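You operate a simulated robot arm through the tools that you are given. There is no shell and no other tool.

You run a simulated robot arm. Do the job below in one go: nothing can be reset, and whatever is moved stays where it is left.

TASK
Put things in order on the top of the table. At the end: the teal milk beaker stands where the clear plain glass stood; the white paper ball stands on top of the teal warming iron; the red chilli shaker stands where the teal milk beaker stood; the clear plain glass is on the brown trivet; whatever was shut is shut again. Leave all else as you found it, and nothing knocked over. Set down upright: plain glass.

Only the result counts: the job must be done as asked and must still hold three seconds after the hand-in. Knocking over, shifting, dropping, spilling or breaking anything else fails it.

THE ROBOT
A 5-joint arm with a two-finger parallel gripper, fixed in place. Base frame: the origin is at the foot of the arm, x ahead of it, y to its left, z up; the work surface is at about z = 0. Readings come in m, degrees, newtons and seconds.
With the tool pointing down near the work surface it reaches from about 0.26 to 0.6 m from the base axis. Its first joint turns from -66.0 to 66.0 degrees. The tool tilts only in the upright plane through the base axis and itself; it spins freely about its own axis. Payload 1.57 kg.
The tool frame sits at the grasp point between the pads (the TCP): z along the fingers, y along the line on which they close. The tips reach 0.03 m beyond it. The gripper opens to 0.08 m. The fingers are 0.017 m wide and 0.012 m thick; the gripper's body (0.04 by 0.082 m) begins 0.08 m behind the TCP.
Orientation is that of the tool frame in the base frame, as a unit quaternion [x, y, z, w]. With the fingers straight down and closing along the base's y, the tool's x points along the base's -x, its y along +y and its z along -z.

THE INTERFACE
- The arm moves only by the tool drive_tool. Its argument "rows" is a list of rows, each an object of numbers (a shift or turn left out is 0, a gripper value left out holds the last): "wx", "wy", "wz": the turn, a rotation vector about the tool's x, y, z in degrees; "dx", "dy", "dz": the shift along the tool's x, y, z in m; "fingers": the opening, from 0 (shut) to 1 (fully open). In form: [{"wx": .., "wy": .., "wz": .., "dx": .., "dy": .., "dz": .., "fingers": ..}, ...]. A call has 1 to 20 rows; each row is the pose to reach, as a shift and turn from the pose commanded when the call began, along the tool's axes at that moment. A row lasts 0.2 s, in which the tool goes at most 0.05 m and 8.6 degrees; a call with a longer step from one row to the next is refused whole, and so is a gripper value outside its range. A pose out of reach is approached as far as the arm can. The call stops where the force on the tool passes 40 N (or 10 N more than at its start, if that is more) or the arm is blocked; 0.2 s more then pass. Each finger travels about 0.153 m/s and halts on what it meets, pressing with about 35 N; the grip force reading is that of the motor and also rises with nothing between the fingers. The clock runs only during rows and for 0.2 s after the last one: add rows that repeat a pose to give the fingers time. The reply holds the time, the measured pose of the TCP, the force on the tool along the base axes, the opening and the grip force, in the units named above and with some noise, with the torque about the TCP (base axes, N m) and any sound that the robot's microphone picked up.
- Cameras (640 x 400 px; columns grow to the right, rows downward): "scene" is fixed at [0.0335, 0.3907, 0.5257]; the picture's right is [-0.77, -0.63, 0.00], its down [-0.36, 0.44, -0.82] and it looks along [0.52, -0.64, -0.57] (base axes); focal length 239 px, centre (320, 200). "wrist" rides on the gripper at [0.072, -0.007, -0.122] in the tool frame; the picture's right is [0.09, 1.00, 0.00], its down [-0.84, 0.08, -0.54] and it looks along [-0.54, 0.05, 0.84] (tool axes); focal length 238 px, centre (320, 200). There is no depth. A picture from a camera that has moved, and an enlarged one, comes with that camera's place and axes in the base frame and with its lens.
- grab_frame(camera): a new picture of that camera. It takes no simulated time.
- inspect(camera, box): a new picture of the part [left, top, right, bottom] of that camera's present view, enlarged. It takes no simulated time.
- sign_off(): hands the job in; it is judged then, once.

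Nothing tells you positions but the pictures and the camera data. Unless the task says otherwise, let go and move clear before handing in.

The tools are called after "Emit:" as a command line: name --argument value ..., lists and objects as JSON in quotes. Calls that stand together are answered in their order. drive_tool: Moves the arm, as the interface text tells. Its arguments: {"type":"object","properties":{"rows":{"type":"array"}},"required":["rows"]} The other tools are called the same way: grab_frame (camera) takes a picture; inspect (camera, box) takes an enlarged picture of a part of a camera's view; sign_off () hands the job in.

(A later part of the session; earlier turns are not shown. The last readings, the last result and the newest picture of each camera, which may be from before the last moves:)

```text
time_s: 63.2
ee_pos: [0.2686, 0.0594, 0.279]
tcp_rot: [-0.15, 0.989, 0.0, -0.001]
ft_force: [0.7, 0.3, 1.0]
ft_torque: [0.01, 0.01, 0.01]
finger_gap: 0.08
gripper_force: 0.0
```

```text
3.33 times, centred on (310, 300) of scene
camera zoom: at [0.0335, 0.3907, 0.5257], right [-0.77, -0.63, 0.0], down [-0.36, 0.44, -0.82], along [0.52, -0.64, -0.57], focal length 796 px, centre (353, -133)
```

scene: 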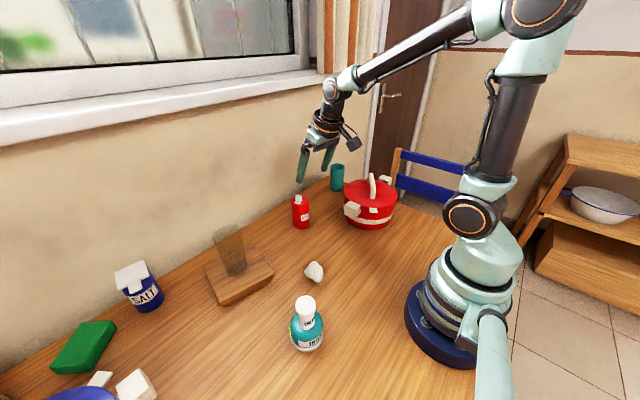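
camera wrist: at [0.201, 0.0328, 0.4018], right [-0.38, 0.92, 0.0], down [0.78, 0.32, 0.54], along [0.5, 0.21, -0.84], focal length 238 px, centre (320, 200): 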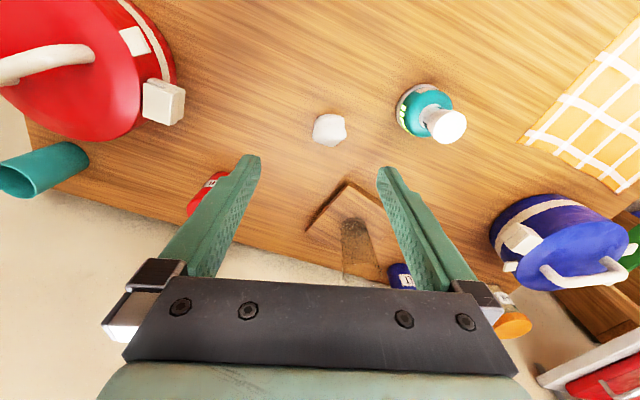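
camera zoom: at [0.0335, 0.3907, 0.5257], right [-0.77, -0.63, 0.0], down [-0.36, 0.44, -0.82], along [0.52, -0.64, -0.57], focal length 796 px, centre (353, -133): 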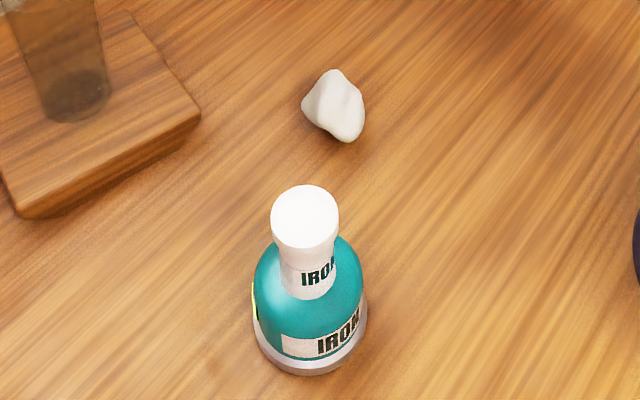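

Emit:
inspect --camera "wrist" --box '[300, 100, 364, 160]'

Emit:
inspect --camera "wrist" --box '[380, 60, 490, 160]'

Emit:
inspect --camera "scene" --box '[296, 255, 336, 290]'

Emit:
inspect --camera "scene" --box '[280, 285, 340, 355]'

```text
6.67 times, centred on (332, 130) of wrist
camera zoom: at [0.201, 0.0328, 0.4018], right [-0.38, 0.92, 0.0], down [0.78, 0.32, 0.54], along [0.5, 0.21, -0.84], focal length 1589 px, centre (240, 667)
```

zoom: 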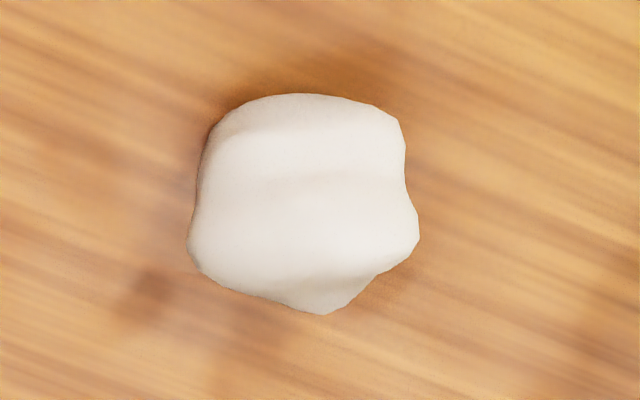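

```text
4.00 times, centred on (435, 110) of wrist
camera zoom: at [0.201, 0.0328, 0.4018], right [-0.38, 0.92, 0.0], down [0.78, 0.32, 0.54], along [0.5, 0.21, -0.84], focal length 953 px, centre (-140, 560)
```

zoom: 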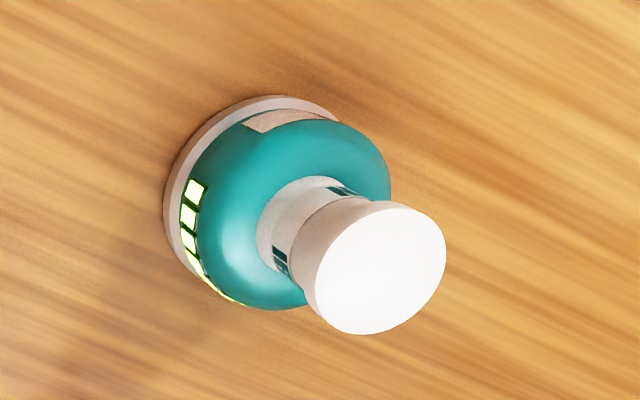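

```text
11.43 times, centred on (316, 272) of scene
camera zoom: at [0.0335, 0.3907, 0.5257], right [-0.77, -0.63, 0.0], down [-0.36, 0.44, -0.82], along [0.52, -0.64, -0.57], focal length 2730 px, centre (366, -629)
```

zoom: 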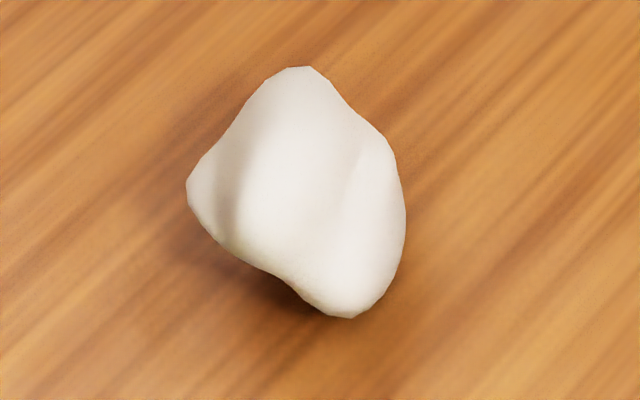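

```text
5.71 times, centred on (310, 320) of scene
camera zoom: at [0.0335, 0.3907, 0.5257], right [-0.77, -0.63, 0.0], down [-0.36, 0.44, -0.82], along [0.52, -0.64, -0.57], focal length 1365 px, centre (377, -486)
```

zoom: 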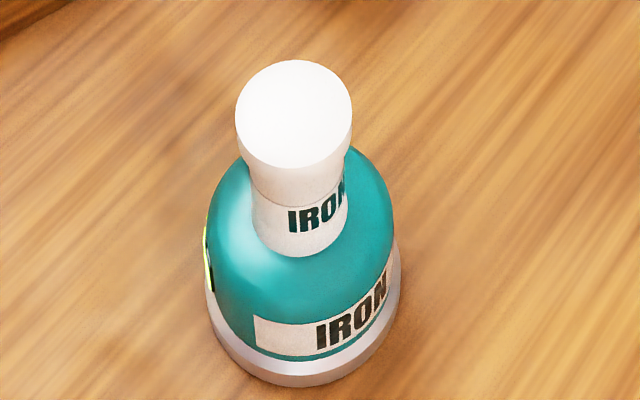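

The ball is near (0.299, 0.090), roughly 0.05 m across; the iron has a flat white disc top about 0.037 m wide. I go above the iron to measure its top precisely.

Emit:
drive_tool --rows '[{"wz": -5.6, "dx": 0.0053, "dy": 0.0307, "dz": -0.004}, {"wz": -11.1, "dx": 0.0105, "dy": 0.0613, "dz": -0.008}, {"wz": -16.7, "dx": 0.0158, "dy": 0.092, "dz": -0.012}, {"wz": -22.2, "dx": 0.021, "dy": 0.1226, "dz": -0.016}, {"wz": -27.8, "dx": 0.0263, "dy": 0.1533, "dz": -0.02}, {"wz": -27.8, "dx": 0.0263, "dy": 0.1533, "dz": -0.02}]'

Emit:
grab_frame --camera "wrist"

```text
time_s: 64.6
ee_pos: [0.202, 0.1982, 0.2994]
tcp_rot: [-0.382, 0.924, -0.001, 0.0]
ft_force: [-0.6, 0.4, 0.7]
ft_torque: [0.03, 0.0, -0.01]
finger_gap: 0.0799
gripper_force: 0.0
```

```text
taken
camera wrist: at [0.1533, 0.1435, 0.4222], right [-0.77, 0.64, 0.0], down [0.54, 0.65, 0.54], along [0.35, 0.42, -0.84], focal length 238 px, centre (320, 200)
```

wrist: 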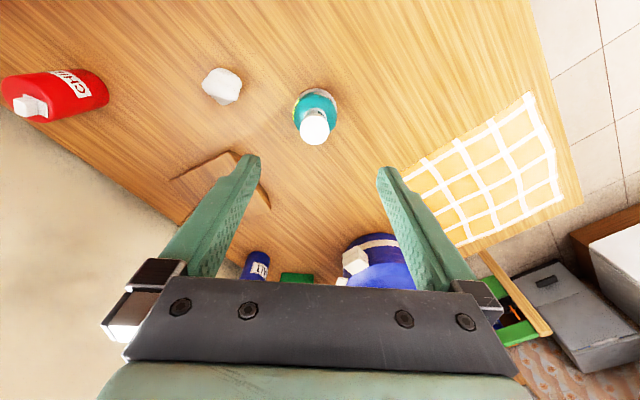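

Emit:
inspect --camera "wrist" --box '[280, 75, 360, 155]'

Emit:
inspect --camera "wrist" --box '[190, 55, 254, 115]'

```text
5.00 times, centred on (320, 115) of wrist
camera zoom: at [0.1533, 0.1435, 0.4222], right [-0.77, 0.64, 0.0], down [0.54, 0.65, 0.54], along [0.35, 0.42, -0.84], focal length 1192 px, centre (320, 625)
```

zoom: 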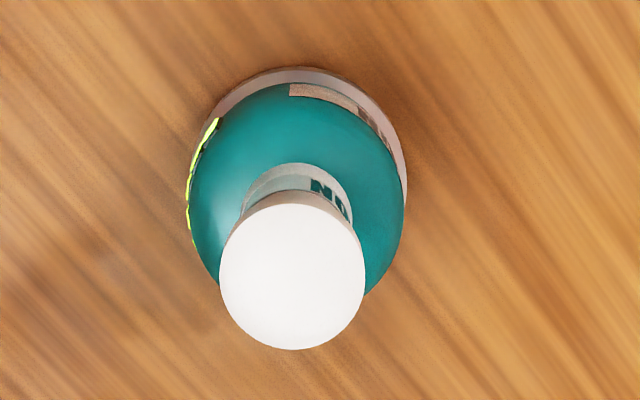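

```text
6.67 times, centred on (222, 85) of wrist
camera zoom: at [0.1533, 0.1435, 0.4222], right [-0.77, 0.64, 0.0], down [0.54, 0.65, 0.54], along [0.35, 0.42, -0.84], focal length 1589 px, centre (973, 967)
```

zoom: 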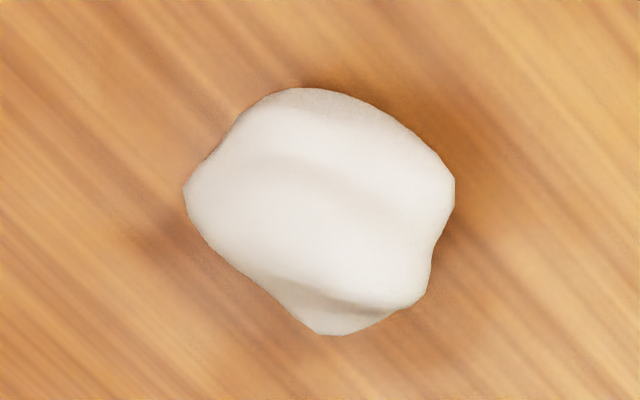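

The iron's top disc centre comes out at (0.217, 0.209) with height about 0.110 m; the ball is at (0.298, 0.089), with its narrow side (about 0.045 m) along roughly the base's x. I turn the tool so that the fingers close along that direction and go above the ball.

Emit:
drive_tool --rows '[{"wz": -7.4, "dx": 0.0011, "dy": -0.0181, "dz": 0.0125}, {"wz": -14.8, "dx": 0.0022, "dy": -0.0363, "dz": 0.025}, {"wz": -22.1, "dx": 0.0033, "dy": -0.0544, "dz": 0.0375}, {"wz": -29.5, "dx": 0.0045, "dy": -0.0725, "dz": 0.05}, {"wz": -36.9, "dx": 0.0056, "dy": -0.0906, "dz": 0.0625}, {"wz": -44.3, "dx": 0.0067, "dy": -0.1088, "dz": 0.075}, {"wz": -51.6, "dx": 0.0078, "dy": -0.1269, "dz": 0.0875}, {"wz": -59, "dx": 0.0089, "dy": -0.145, "dz": 0.1}, {"wz": -59, "dx": 0.0089, "dy": -0.145, "dz": 0.1}]'

Emit:
grab_frame --camera "wrist"

Emit:
inspect --camera "scene" --box '[250, 180, 390, 360]'

```text
time_s: 66.6
ee_pos: [0.2952, 0.0897, 0.1979]
tcp_rot: [0.788, -0.616, 0.0, 0.001]
ft_force: [0.9, 0.7, -0.7]
ft_torque: [-0.01, -0.01, -0.06]
finger_gap: 0.0802
gripper_force: 0.0
```

```text
taken
camera wrist: at [0.3171, 0.022, 0.3205], right [-0.94, -0.33, 0.0], down [-0.28, 0.79, 0.54], along [-0.18, 0.51, -0.84], focal length 238 px, centre (320, 200)
```

wrist: 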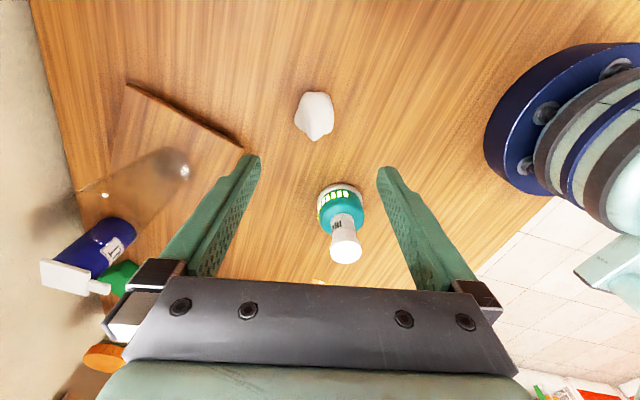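

```text
2.22 times, centred on (320, 270) of scene
camera zoom: at [0.0335, 0.3907, 0.5257], right [-0.77, -0.63, 0.0], down [-0.36, 0.44, -0.82], along [0.52, -0.64, -0.57], focal length 531 px, centre (320, 44)
```

zoom: 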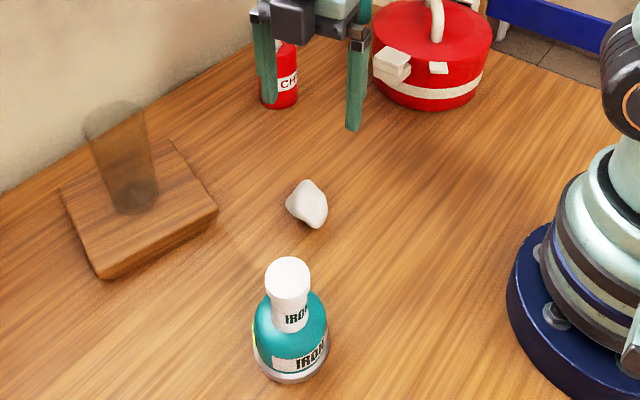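

Emit:
inspect --camera "wrist" --box '[284, 80, 348, 150]'

```text
5.71 times, centred on (316, 115) of wrist
camera zoom: at [0.3171, 0.022, 0.3205], right [-0.94, -0.33, 0.0], down [-0.28, 0.79, 0.54], along [-0.18, 0.51, -0.84], focal length 1362 px, centre (343, 686)
```

zoom: 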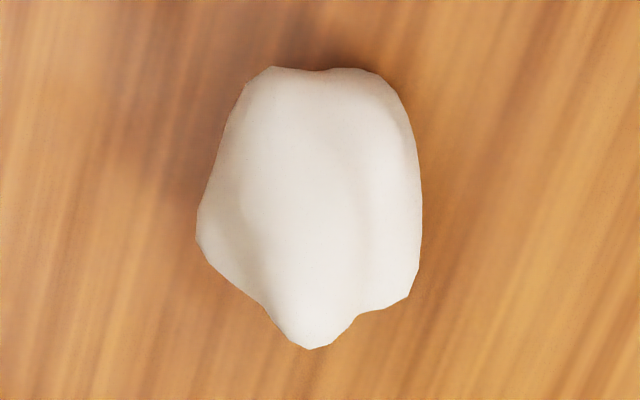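

The ball's narrow side lies along the closing direction (about 0.047 m); it is about 7 mm off to the left in the view. I correct and descend most of the way.

Emit:
drive_tool --rows '[{"dx": 0.003, "dy": -0.0072, "dz": 0.02}, {"dx": 0.003, "dy": -0.0072, "dz": 0.045}, {"dx": 0.003, "dy": -0.0072, "dz": 0.07}, {"dx": 0.003, "dy": -0.0072, "dz": 0.09}, {"dx": 0.003, "dy": -0.0072, "dz": 0.09}]'

Emit:
grab_frame --camera "wrist"

Emit:
inspect --camera "scene" --box '[270, 190, 370, 300]'

```text
time_s: 67.8
ee_pos: [0.3023, 0.0874, 0.1078]
tcp_rot: [0.788, -0.615, 0.0, 0.0]
ft_force: [0.6, -1.2, 0.1]
ft_torque: [0.0, -0.02, -0.02]
finger_gap: 0.0802
gripper_force: 0.0
```

```text
taken
camera wrist: at [0.3242, 0.0202, 0.2309], right [-0.94, -0.33, 0.0], down [-0.28, 0.79, 0.54], along [-0.18, 0.51, -0.84], focal length 238 px, centre (320, 200)
```

wrist: 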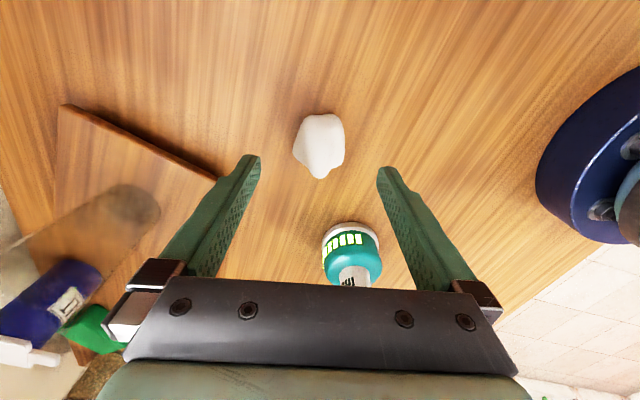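

```text
3.64 times, centred on (320, 245) of scene
camera zoom: at [0.0335, 0.3907, 0.5257], right [-0.77, -0.63, 0.0], down [-0.36, 0.44, -0.82], along [0.52, -0.64, -0.57], focal length 869 px, centre (320, 36)
```

zoom: 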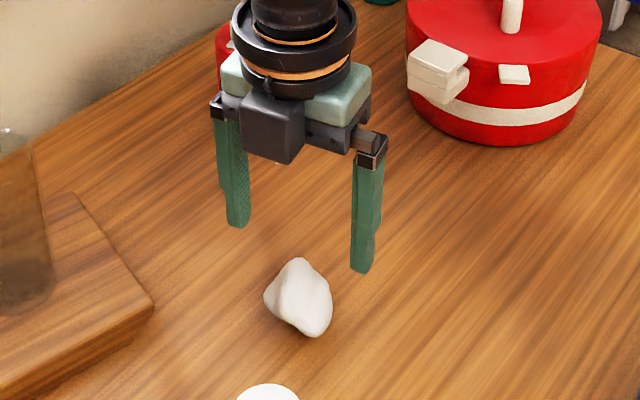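

Centred. I descend further in two steps.

Emit:
drive_tool --rows '[{"dz": 0.015}, {"dz": 0.03}, {"dz": 0.045}, {"dz": 0.045}]'

Emit:
grab_frame --camera "wrist"

Emit:
inspect --camera "scene" --box '[270, 210, 370, 300]'

```text
time_s: 68.8
ee_pos: [0.303, 0.0888, 0.0654]
tcp_rot: [0.787, -0.617, 0.001, 0.0]
ft_force: [-0.3, -0.1, -0.4]
ft_torque: [0.0, 0.01, 0.01]
finger_gap: 0.0802
gripper_force: 0.0
```

```text
taken
camera wrist: at [0.3245, 0.0211, 0.1869], right [-0.94, -0.33, 0.0], down [-0.28, 0.79, 0.54], along [-0.18, 0.51, -0.84], focal length 238 px, centre (320, 200)
```

wrist: 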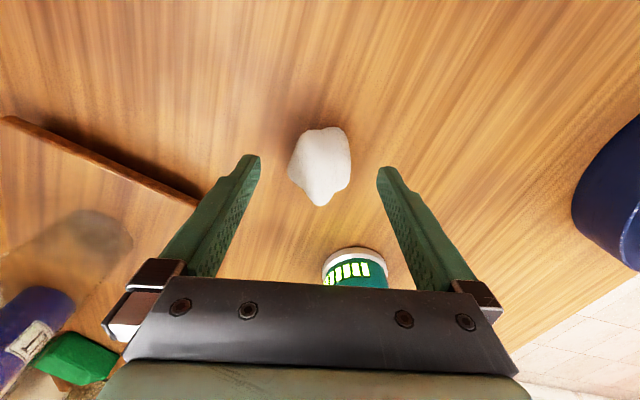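

```text
4.44 times, centred on (320, 255) of scene
camera zoom: at [0.0335, 0.3907, 0.5257], right [-0.77, -0.63, 0.0], down [-0.36, 0.44, -0.82], along [0.52, -0.64, -0.57], focal length 1062 px, centre (320, -44)
```

zoom: 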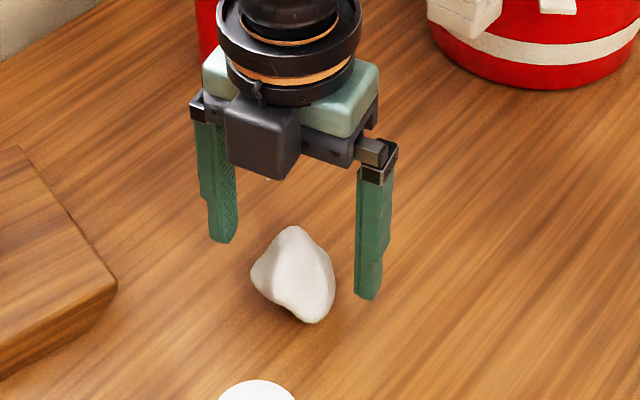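

The ball sits between the open fingers. I descend to z ≈ 0.037 so the tips stop about 7 mm above the table, then close slowly.

Emit:
drive_tool --rows '[{"dz": 0.01}, {"dz": 0.02}, {"dz": 0.028}, {"dz": 0.028}]'

Emit:
grab_frame --camera "wrist"

Emit:
inspect --camera "scene" --box '[270, 210, 370, 300]'

```text
time_s: 69.8
ee_pos: [0.3044, 0.0882, 0.0368]
tcp_rot: [0.788, -0.616, 0.0, 0.0]
ft_force: [-0.1, -0.2, 0.6]
ft_torque: [-0.01, -0.02, -0.01]
finger_gap: 0.0798
gripper_force: 0.0
```

```text
taken
camera wrist: at [0.3252, 0.0201, 0.1591], right [-0.94, -0.33, 0.0], down [-0.28, 0.79, 0.54], along [-0.18, 0.51, -0.84], focal length 238 px, centre (320, 200)
```

wrist: 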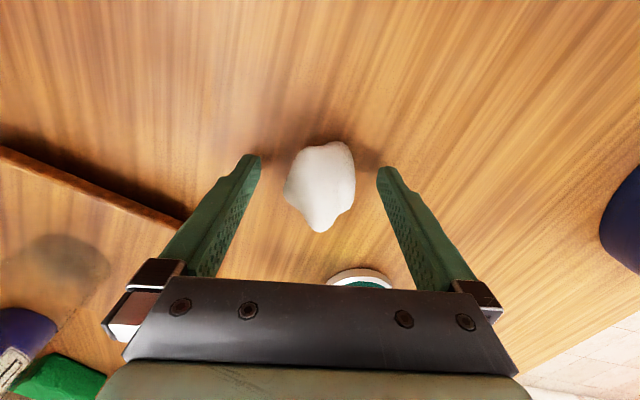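

```text
4.44 times, centred on (320, 255) of scene
camera zoom: at [0.0335, 0.3907, 0.5257], right [-0.77, -0.63, 0.0], down [-0.36, 0.44, -0.82], along [0.52, -0.64, -0.57], focal length 1062 px, centre (320, -44)
```

zoom: 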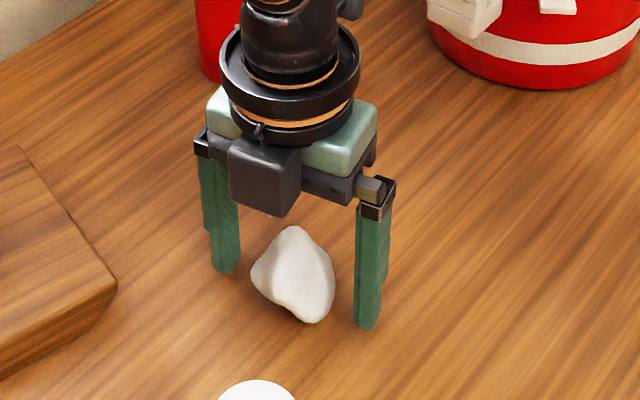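

Well centred. I close slowly.

Emit:
drive_tool --rows '[{"fingers": 0.85}, {"fingers": 0.75}, {"fingers": 0.68}, {"fingers": 0.63}, {"fingers": 0.59}, {"fingers": 0.56}, {"fingers": 0.53}, {"fingers": 0.5}, {"fingers": 0.47}, {"fingers": 0.44}, {"fingers": 0.44}]'

Emit:
grab_frame --camera "wrist"

Emit:
inspect --camera "scene" --box '[270, 210, 370, 300]'

```text
time_s: 72.2
ee_pos: [0.3038, 0.0886, 0.037]
tcp_rot: [0.788, -0.616, 0.0, 0.0]
ft_force: [-0.7, -0.5, 0.4]
ft_torque: [0.01, 0.0, -0.02]
finger_gap: 0.0519
gripper_force: 35.0
```

```text
taken
camera wrist: at [0.3252, 0.0202, 0.1593], right [-0.94, -0.33, 0.0], down [-0.28, 0.79, 0.54], along [-0.18, 0.51, -0.84], focal length 238 px, centre (320, 200)
```

wrist: 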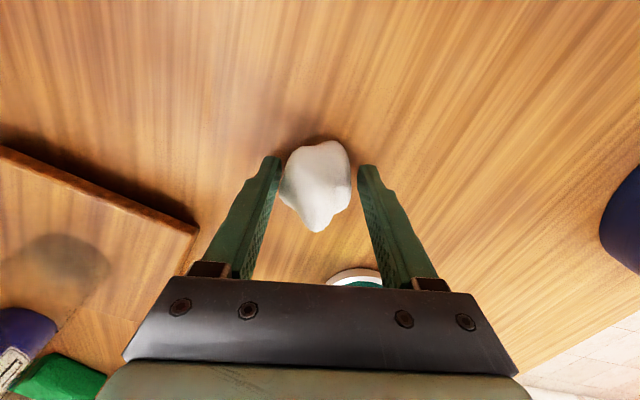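

```text
4.44 times, centred on (320, 255) of scene
camera zoom: at [0.0335, 0.3907, 0.5257], right [-0.77, -0.63, 0.0], down [-0.36, 0.44, -0.82], along [0.52, -0.64, -0.57], focal length 1062 px, centre (320, -44)
```

zoom: 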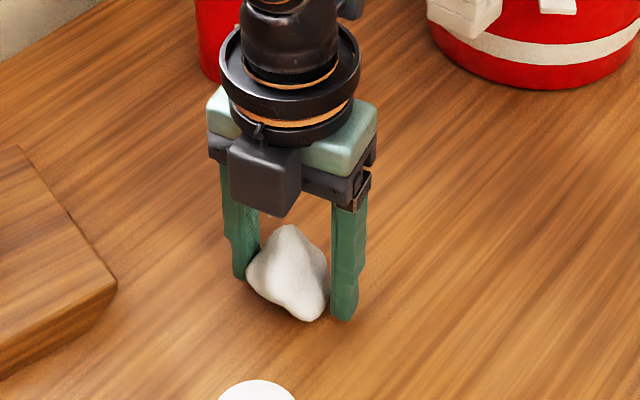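

The ball is gripped at 0.052 m. I lift it 3 cm and check.

Emit:
drive_tool --rows '[{"dz": -0.01}, {"dz": -0.02}, {"dz": -0.035}, {"dz": -0.05}, {"dz": -0.05}]'

Emit:
grab_frame --camera "wrist"

Emit:
inspect --camera "wrist" --box '[260, 120, 380, 250]'

Emit:
inspect --camera "scene" --box '[270, 200, 370, 290]'

```text
time_s: 73.4
ee_pos: [0.305, 0.0862, 0.0854]
tcp_rot: [0.787, -0.616, 0.0, 0.0]
ft_force: [0.1, 0.2, 0.1]
ft_torque: [0.02, -0.01, 0.01]
finger_gap: 0.0518
gripper_force: 35.3
```

```text
taken
camera wrist: at [0.3263, 0.0178, 0.2088], right [-0.94, -0.33, 0.0], down [-0.28, 0.79, 0.54], along [-0.18, 0.51, -0.84], focal length 238 px, centre (320, 200)
```

wrist: 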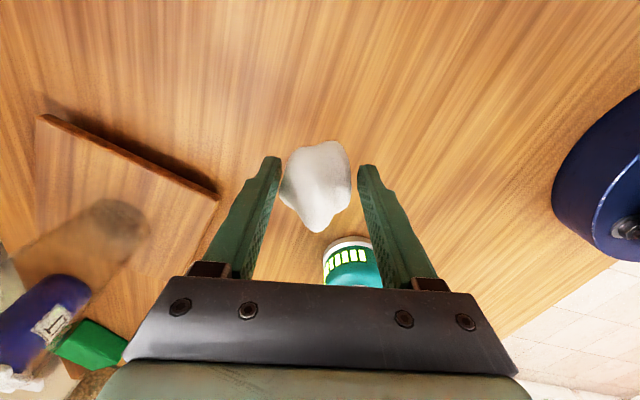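

```text
3.08 times, centred on (320, 185) of wrist
camera zoom: at [0.3263, 0.0178, 0.2088], right [-0.94, -0.33, 0.0], down [-0.28, 0.79, 0.54], along [-0.18, 0.51, -0.84], focal length 733 px, centre (320, 246)
```

zoom: 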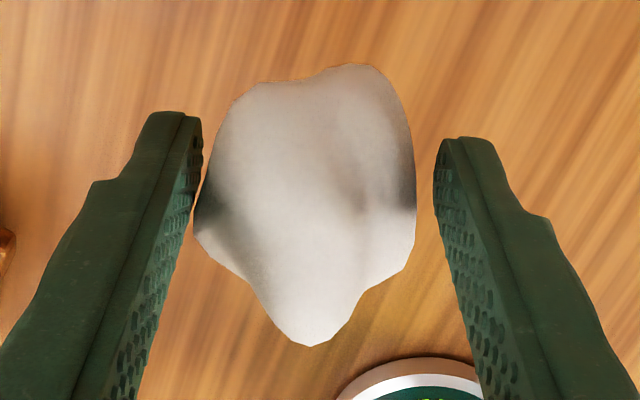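

```text
4.44 times, centred on (320, 245) of scene
camera zoom: at [0.0335, 0.3907, 0.5257], right [-0.77, -0.63, 0.0], down [-0.36, 0.44, -0.82], along [0.52, -0.64, -0.57], focal length 1062 px, centre (320, 0)
```

zoom: 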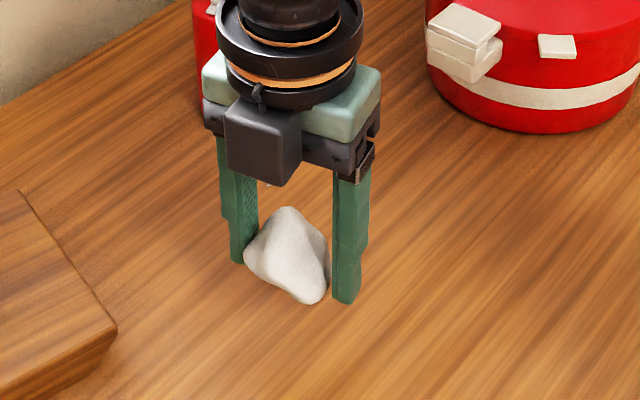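

The ball hangs well in the grip. I raise it and carry it over the iron's top, keeping the orientation.

Emit:
drive_tool --rows '[{"dz": -0.03}, {"dz": -0.06}, {"dz": -0.09}, {"dz": -0.12}, {"dz": -0.15}, {"dx": -0.0233, "dy": 0.0097, "dz": -0.15}, {"dx": -0.0465, "dy": 0.0194, "dz": -0.15}, {"dx": -0.0698, "dy": 0.0292, "dz": -0.15}, {"dx": -0.093, "dy": 0.0389, "dz": -0.15}, {"dx": -0.1163, "dy": 0.0486, "dz": -0.15}, {"dx": -0.1395, "dy": 0.0583, "dz": -0.15}, {"dx": -0.1395, "dy": 0.0583, "dz": -0.15}]'

Emit:
grab_frame --camera "wrist"

Emit:
inspect --camera "wrist" --box '[260, 80, 380, 250]'

Emit:
inspect --camera "scene" --box '[240, 200, 380, 360]'

```text
time_s: 76.0
ee_pos: [0.2116, 0.2129, 0.2349]
tcp_rot: [0.788, -0.616, 0.0, 0.0]
ft_force: [-0.1, 0.4, -0.8]
ft_torque: [0.02, -0.04, 0.02]
finger_gap: 0.0512
gripper_force: 35.2
```

```text
taken
camera wrist: at [0.2333, 0.1437, 0.3589], right [-0.94, -0.33, 0.0], down [-0.28, 0.79, 0.54], along [-0.18, 0.51, -0.84], focal length 238 px, centre (320, 200)
```

wrist: 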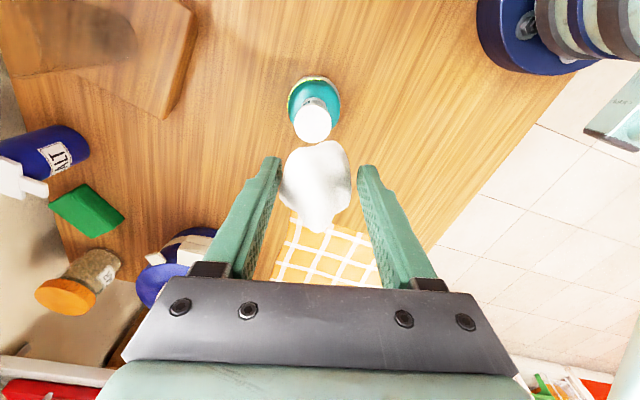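

```text
2.35 times, centred on (320, 165) of wrist
camera zoom: at [0.2333, 0.1437, 0.3589], right [-0.94, -0.33, 0.0], down [-0.28, 0.79, 0.54], along [-0.18, 0.51, -0.84], focal length 561 px, centre (320, 282)
```

zoom: 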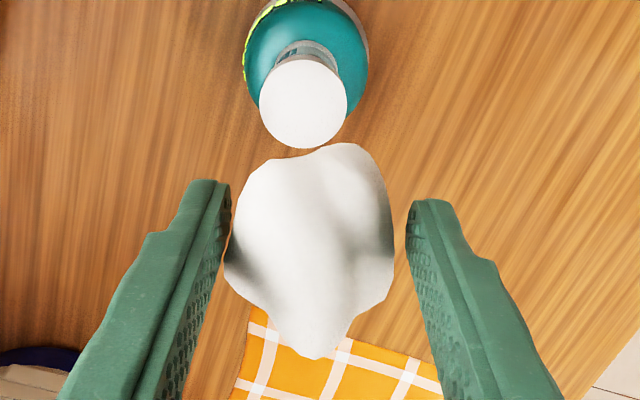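

```text
2.50 times, centred on (310, 280) of scene
camera zoom: at [0.0335, 0.3907, 0.5257], right [-0.77, -0.63, 0.0], down [-0.36, 0.44, -0.82], along [0.52, -0.64, -0.57], focal length 597 px, centre (345, 0)
```

zoom: 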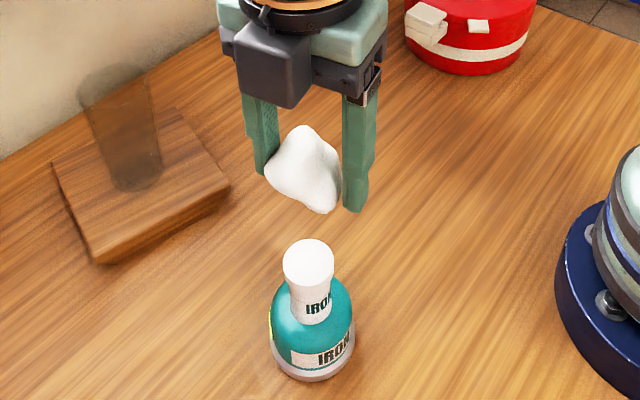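

The disc is seen beneath; I need a small shift of about 6 mm to centre the ball over it. I take a closer look at the ball's underside first.

Emit:
inspect --camera "scene" --box '[295, 245, 345, 325]'

Emit:
drive_tool --rows '[{"dx": 0.0063, "dy": -0.005, "dz": 0.015}, {"dx": 0.0063, "dy": -0.005, "dz": 0.035}, {"dx": 0.0063, "dy": -0.005, "dz": 0.055}, {"dx": 0.0063, "dy": -0.005, "dz": 0.055}]'

Emit:
inspect --camera "scene" --box '[280, 250, 350, 350]'

Emit:
inspect --camera "wrist" --box '[260, 80, 380, 250]'

```text
5.00 times, centred on (320, 285) of scene
camera zoom: at [0.0335, 0.3907, 0.5257], right [-0.77, -0.63, 0.0], down [-0.36, 0.44, -0.82], along [0.52, -0.64, -0.57], focal length 1194 px, centre (320, -225)
```

zoom: 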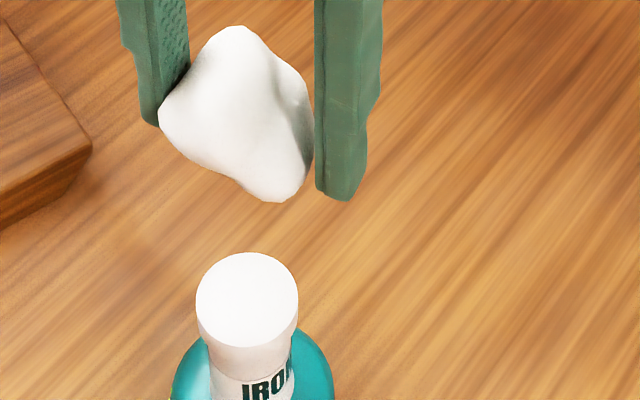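

```text
time_s: 77.0
ee_pos: [0.2178, 0.2077, 0.1797]
tcp_rot: [0.787, -0.617, 0.0, 0.0]
ft_force: [-1.0, -0.4, -0.7]
ft_torque: [0.02, 0.03, 0.02]
finger_gap: 0.0509
gripper_force: 35.0
```

```text
4.00 times, centred on (315, 300) of scene
camera zoom: at [0.0335, 0.3907, 0.5257], right [-0.77, -0.63, 0.0], down [-0.36, 0.44, -0.82], along [0.52, -0.64, -0.57], focal length 956 px, centre (340, -200)
```

zoom: 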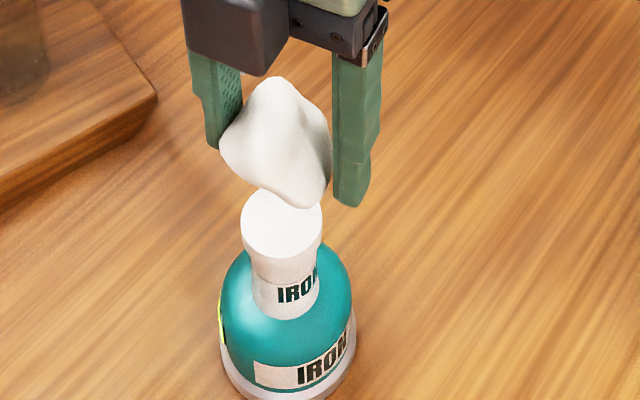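

```text
2.35 times, centred on (320, 165) of wrist
camera zoom: at [0.2394, 0.1385, 0.3029], right [-0.94, -0.33, 0.0], down [-0.28, 0.79, 0.54], along [-0.18, 0.51, -0.84], focal length 561 px, centre (320, 282)
```

zoom: 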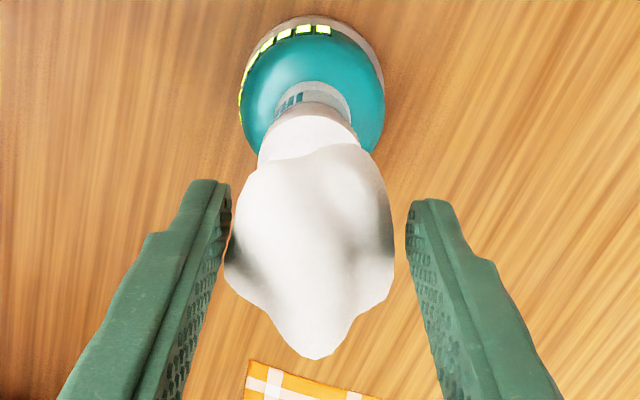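

The ball is centred over the disc in both views. I lower it close to the disc.

Emit:
drive_tool --rows '[{"dz": 0.01}, {"dz": 0.02}, {"dz": 0.026}, {"dz": 0.026}]'

Emit:
inspect --camera "scene" --box '[280, 250, 350, 350]'

Emit:
inspect --camera "wrist" --box '[260, 80, 380, 250]'

```text
time_s: 78.0
ee_pos: [0.22, 0.2046, 0.1537]
tcp_rot: [0.787, -0.617, 0.0, 0.0]
ft_force: [0.4, 0.2, 0.2]
ft_torque: [-0.01, 0.0, 0.0]
finger_gap: 0.0507
gripper_force: 34.6
```

```text
4.00 times, centred on (315, 300) of scene
camera zoom: at [0.0335, 0.3907, 0.5257], right [-0.77, -0.63, 0.0], down [-0.36, 0.44, -0.82], along [0.52, -0.64, -0.57], focal length 956 px, centre (340, -200)
```

zoom: 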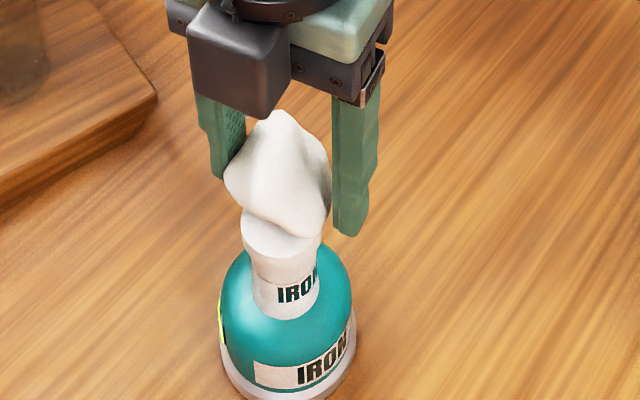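

```text
2.35 times, centred on (320, 165) of wrist
camera zoom: at [0.2413, 0.1364, 0.2761], right [-0.94, -0.33, 0.0], down [-0.28, 0.79, 0.54], along [-0.18, 0.51, -0.84], focal length 561 px, centre (320, 282)
```

zoom: 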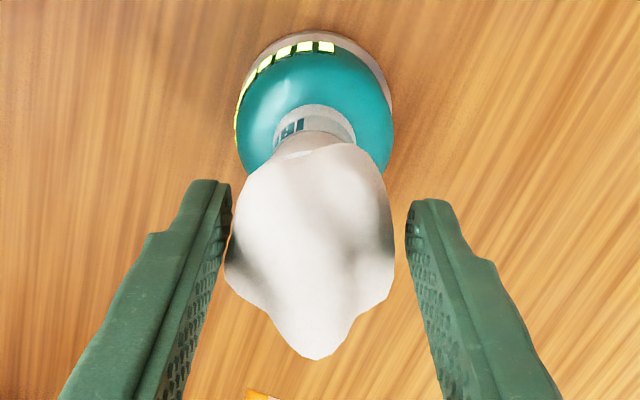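

Emit:
inspect --camera "wrist" --box '[280, 85, 360, 165]'

Emit:
inspect --camera "scene" --box '[290, 270, 340, 330]'

```text
5.00 times, centred on (320, 125) of wrist
camera zoom: at [0.2413, 0.1364, 0.2761], right [-0.94, -0.33, 0.0], down [-0.28, 0.79, 0.54], along [-0.18, 0.51, -0.84], focal length 1192 px, centre (320, 575)
```

zoom: 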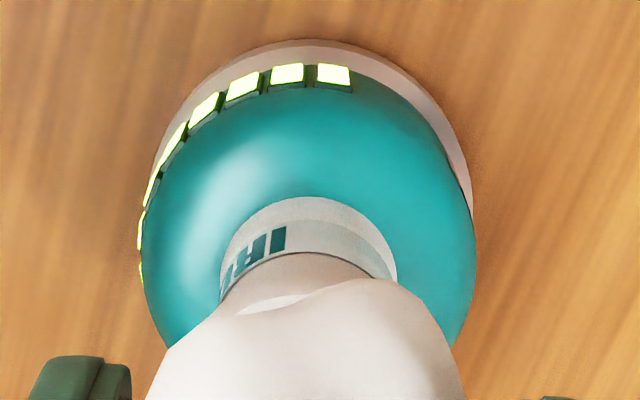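

```text
6.67 times, centred on (315, 300) of scene
camera zoom: at [0.0335, 0.3907, 0.5257], right [-0.77, -0.63, 0.0], down [-0.36, 0.44, -0.82], along [0.52, -0.64, -0.57], focal length 1592 px, centre (353, -467)
```

zoom: 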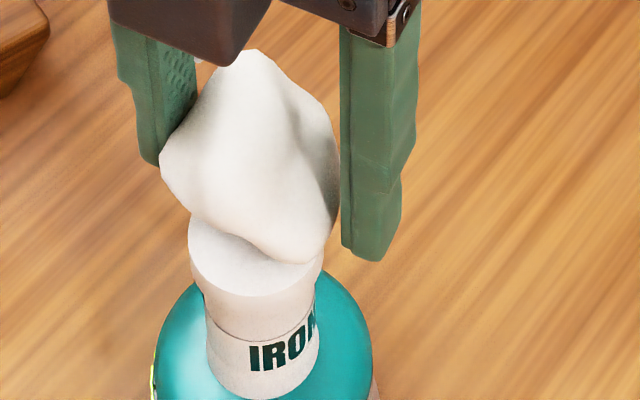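

Comparing both views, the ball should go about 2.7 mm toward +y to be centred. I make that shift and then lower by millimetres.

Emit:
drive_tool --rows '[{"dx": -0.0027, "dy": -0.0005}, {"dx": -0.0027, "dy": -0.0005, "dz": 0.002}, {"dx": -0.0027, "dy": -0.0005, "dz": 0.004}, {"dx": -0.0027, "dy": -0.0005, "dz": 0.004}]'

Emit:
drive_tool --rows '[{"dz": 0.001}, {"dz": 0.002}, {"dz": 0.002}]'

Emit:
inspect --camera "scene" --box '[290, 270, 340, 330]'

```text
time_s: 79.0
ee_pos: [0.219, 0.207, 0.1524]
tcp_rot: [0.787, -0.616, -0.001, -0.002]
ft_force: [-0.8, 0.3, 21.6]
ft_torque: [0.04, 0.07, -0.15]
finger_gap: 0.0508
gripper_force: 35.3
```

```text
time_s: 79.8
ee_pos: [0.2188, 0.2068, 0.1499]
tcp_rot: [0.788, -0.616, 0.0, -0.002]
ft_force: [0.5, 1.7, 24.5]
ft_torque: [0.07, -0.01, -0.03]
finger_gap: 0.0501
gripper_force: 34.4
```

```text
6.67 times, centred on (315, 300) of scene
camera zoom: at [0.0334, 0.3907, 0.5258], right [-0.77, -0.63, 0.0], down [-0.36, 0.44, -0.82], along [0.52, -0.64, -0.57], focal length 1592 px, centre (353, -467)
```

zoom: 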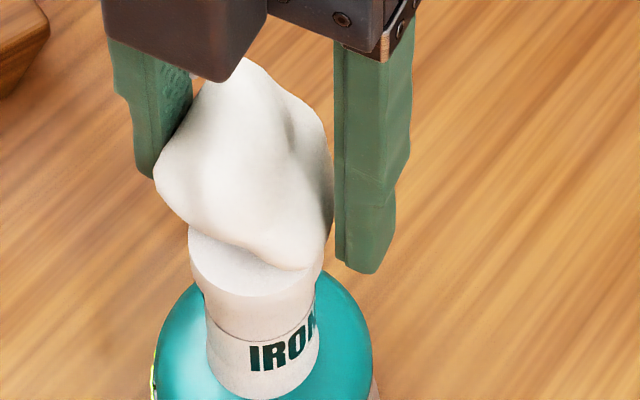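

Contact is made with the disc, with almost no torque, so the contact point is under the grip. I ease up to relieve the pressure.

Emit:
drive_tool --rows '[{"dz": -0.001}, {"dz": -0.0015}, {"dz": -0.0015}]'

```text
time_s: 80.6
ee_pos: [0.2195, 0.2053, 0.1499]
tcp_rot: [0.787, -0.616, 0.0, 0.001]
ft_force: [2.9, 0.9, 6.2]
ft_torque: [0.06, -0.16, -0.01]
finger_gap: 0.0503
gripper_force: 35.3
```

Emit:
drive_tool --rows '[{"dz": -0.0004}, {"dz": -0.0008}, {"dz": -0.0008}]'

Emit:
inspect --camera "scene" --box '[290, 270, 340, 330]'

Emit:
inspect --camera "wrist" --box '[260, 80, 380, 250]'

```text
time_s: 81.4
ee_pos: [0.2183, 0.2061, 0.1503]
tcp_rot: [0.787, -0.617, 0.0, 0.0]
ft_force: [-0.5, -0.3, -0.4]
ft_torque: [-0.02, 0.01, 0.01]
finger_gap: 0.0503
gripper_force: 35.3
```

```text
6.67 times, centred on (315, 300) of scene
camera zoom: at [0.0335, 0.3907, 0.5257], right [-0.77, -0.63, 0.0], down [-0.36, 0.44, -0.82], along [0.52, -0.64, -0.57], focal length 1592 px, centre (353, -467)
```

zoom: 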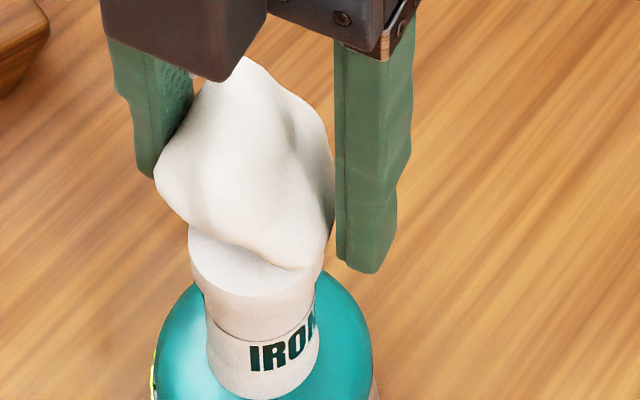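

```text
2.35 times, centred on (320, 165) of wrist
camera zoom: at [0.2408, 0.1388, 0.2737], right [-0.94, -0.33, 0.0], down [-0.28, 0.79, 0.54], along [-0.18, 0.51, -0.84], focal length 561 px, centre (320, 282)
```

zoom: 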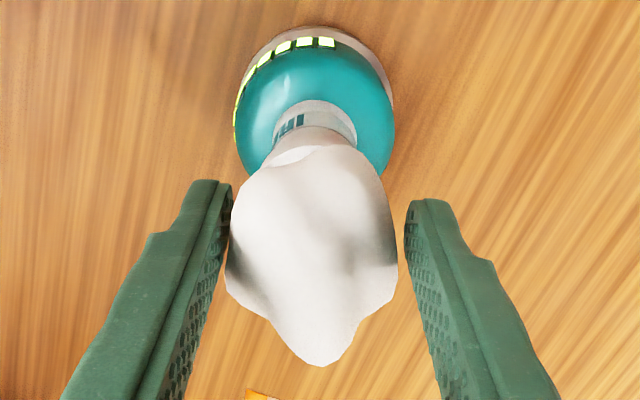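

The load is zero and the ball just touches the disc. I open by about a millimetre first and look.

Emit:
drive_tool --rows '[{"fingers": 0.6}, {"fingers": 0.64}, {"fingers": 0.65}, {"fingers": 0.65}]'

Emit:
inspect --camera "scene" --box '[290, 270, 340, 330]'

Emit:
inspect --camera "wrist" --box '[260, 80, 380, 250]'

```text
time_s: 82.4
ee_pos: [0.2189, 0.207, 0.151]
tcp_rot: [0.788, -0.616, 0.0, 0.0]
ft_force: [0.1, 0.6, 0.0]
ft_torque: [-0.02, 0.04, 0.01]
finger_gap: 0.0523
gripper_force: 0.4
```

```text
6.67 times, centred on (315, 300) of scene
camera zoom: at [0.0335, 0.3907, 0.5257], right [-0.77, -0.63, 0.0], down [-0.36, 0.44, -0.82], along [0.52, -0.64, -0.57], focal length 1592 px, centre (353, -467)
```

zoom: 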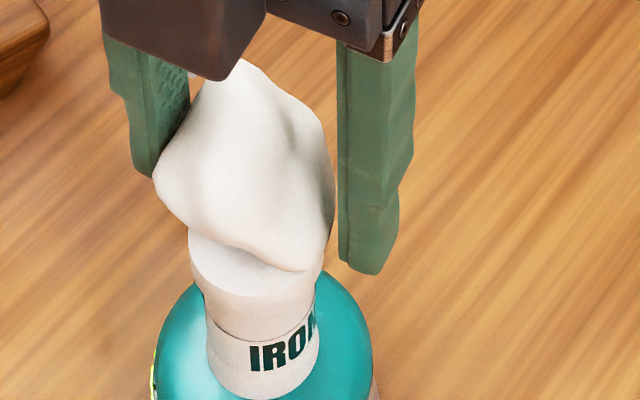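

```text
2.35 times, centred on (320, 165) of wrist
camera zoom: at [0.2409, 0.1389, 0.2739], right [-0.94, -0.33, 0.0], down [-0.28, 0.79, 0.54], along [-0.18, 0.51, -0.84], focal length 561 px, centre (320, 282)
```

zoom: 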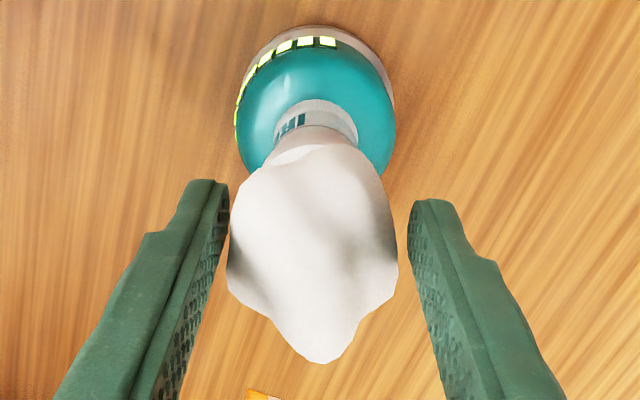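

The ball barely moved. I open another 2 mm and wait to see whether it stays.

Emit:
drive_tool --rows '[{"fingers": 0.66}, {"fingers": 0.67}, {"fingers": 0.68}, {"fingers": 0.68}, {"fingers": 0.68}]'

Emit:
inspect --camera "scene" --box '[290, 270, 340, 330]'

Emit:
inspect --camera "wrist" --box '[260, 80, 380, 250]'

```text
time_s: 83.6
ee_pos: [0.2195, 0.2069, 0.1515]
tcp_rot: [0.787, -0.616, -0.001, 0.0]
ft_force: [0.3, 0.6, 0.0]
ft_torque: [0.0, 0.0, 0.02]
finger_gap: 0.0546
gripper_force: 0.1
```

```text
6.67 times, centred on (315, 300) of scene
camera zoom: at [0.0335, 0.3907, 0.5257], right [-0.77, -0.63, 0.0], down [-0.36, 0.44, -0.82], along [0.52, -0.64, -0.57], focal length 1592 px, centre (353, -467)
```

zoom: 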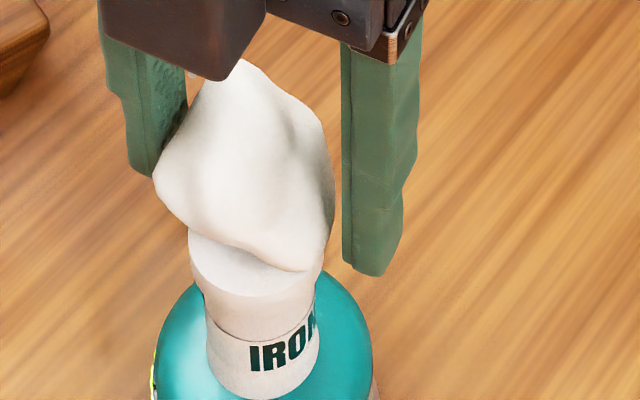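

```text
2.35 times, centred on (320, 165) of wrist
camera zoom: at [0.2409, 0.1389, 0.2739], right [-0.94, -0.33, 0.0], down [-0.28, 0.79, 0.54], along [-0.18, 0.51, -0.84], focal length 561 px, centre (320, 282)
```

zoom: 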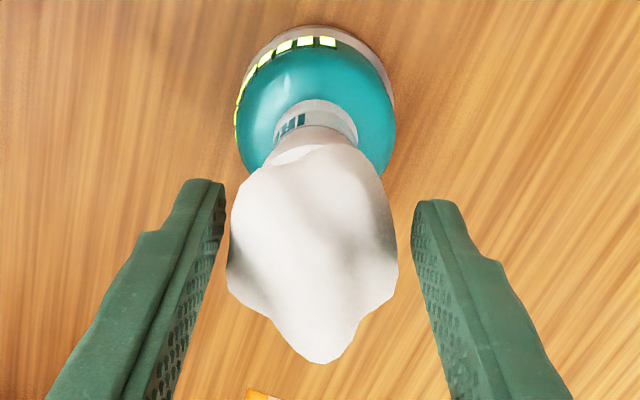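

The ball did not move at all while the fingers drew away, so it stands by itself. I open further.

Emit:
drive_tool --rows '[{"fingers": 0.72}, {"fingers": 0.76}, {"fingers": 0.8}, {"fingers": 0.85}, {"fingers": 0.9}, {"fingers": 0.9}]'

Emit:
inspect --camera "scene" --box '[290, 270, 340, 330]'

Emit:
inspect --camera "wrist" --box '[260, 80, 380, 250]'

```text
time_s: 85.0
ee_pos: [0.219, 0.2079, 0.1516]
tcp_rot: [0.787, -0.617, 0.0, 0.0]
ft_force: [0.1, -0.6, -0.6]
ft_torque: [0.0, 0.0, 0.01]
finger_gap: 0.072
gripper_force: 0.1
```

```text
6.67 times, centred on (315, 300) of scene
camera zoom: at [0.0335, 0.3907, 0.5257], right [-0.77, -0.63, 0.0], down [-0.36, 0.44, -0.82], along [0.52, -0.64, -0.57], focal length 1592 px, centre (353, -467)
```

zoom: 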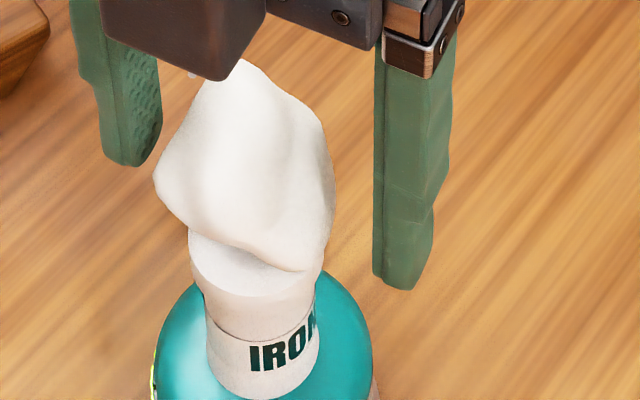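

```text
2.35 times, centred on (320, 165) of wrist
camera zoom: at [0.2409, 0.1389, 0.2739], right [-0.94, -0.33, 0.0], down [-0.28, 0.79, 0.54], along [-0.18, 0.51, -0.84], focal length 561 px, centre (320, 282)
```

zoom: 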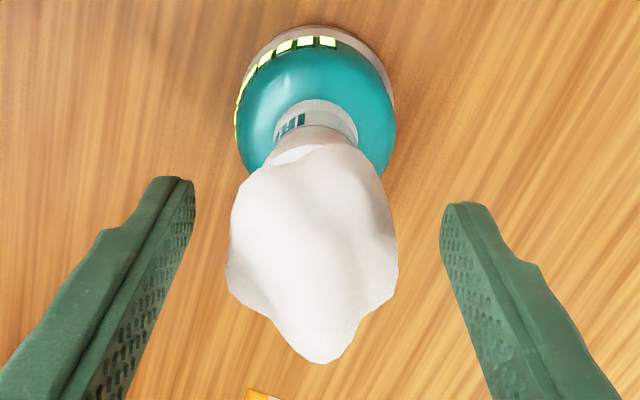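

The ball stands freely on the iron's top. I open fully and rise straight up.

Emit:
drive_tool --rows '[{"fingers": 1.0}, {"fingers": 1.0}, {"dz": -0.015}, {"dz": -0.035}, {"dz": -0.06}, {"dz": -0.09}, {"dz": -0.12}, {"dz": -0.12}]'

Emit:
grab_frame --camera "wrist"

Emit:
grab_frame --camera "scene"

Emit:
inspect --camera "scene" --box '[270, 250, 350, 360]'

```text
time_s: 86.8
ee_pos: [0.2164, 0.2058, 0.2736]
tcp_rot: [0.787, -0.617, -0.001, -0.001]
ft_force: [0.3, 0.3, 0.0]
ft_torque: [-0.01, 0.02, -0.03]
finger_gap: 0.0798
gripper_force: 0.0
```

```text
taken
camera wrist: at [0.239, 0.138, 0.3952], right [-0.94, -0.33, 0.0], down [-0.28, 0.79, 0.54], along [-0.18, 0.51, -0.84], focal length 238 px, centre (320, 200)
```

wrist: 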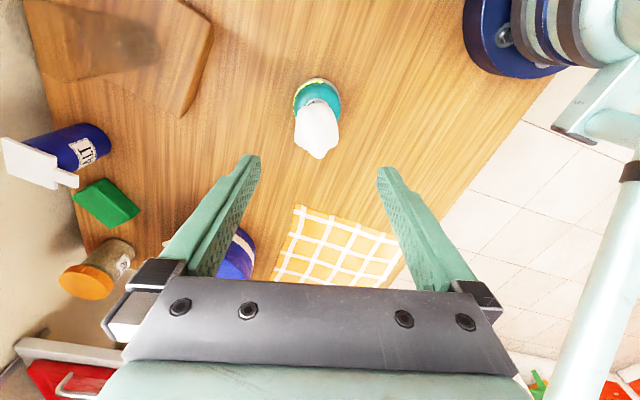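

```text
taken
```

scene: 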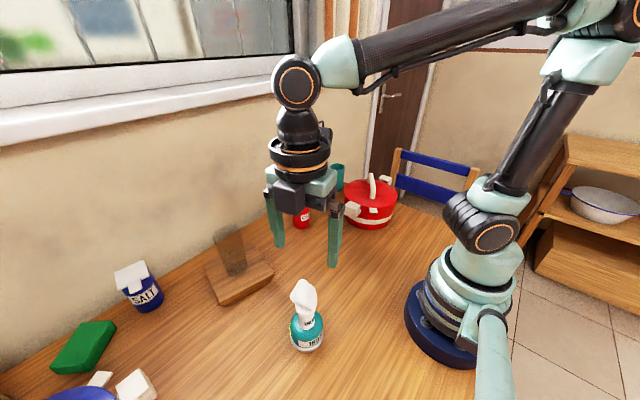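

```text
3.64 times, centred on (310, 305) of scene
camera zoom: at [0.0335, 0.3907, 0.5257], right [-0.77, -0.63, 0.0], down [-0.36, 0.44, -0.82], along [0.52, -0.64, -0.57], focal length 869 px, centre (356, -182)
```

zoom: 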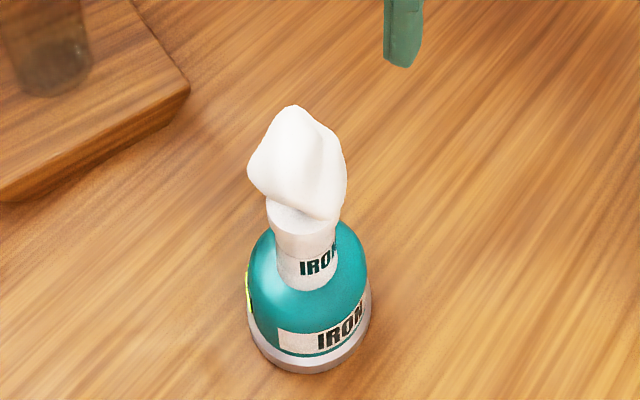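

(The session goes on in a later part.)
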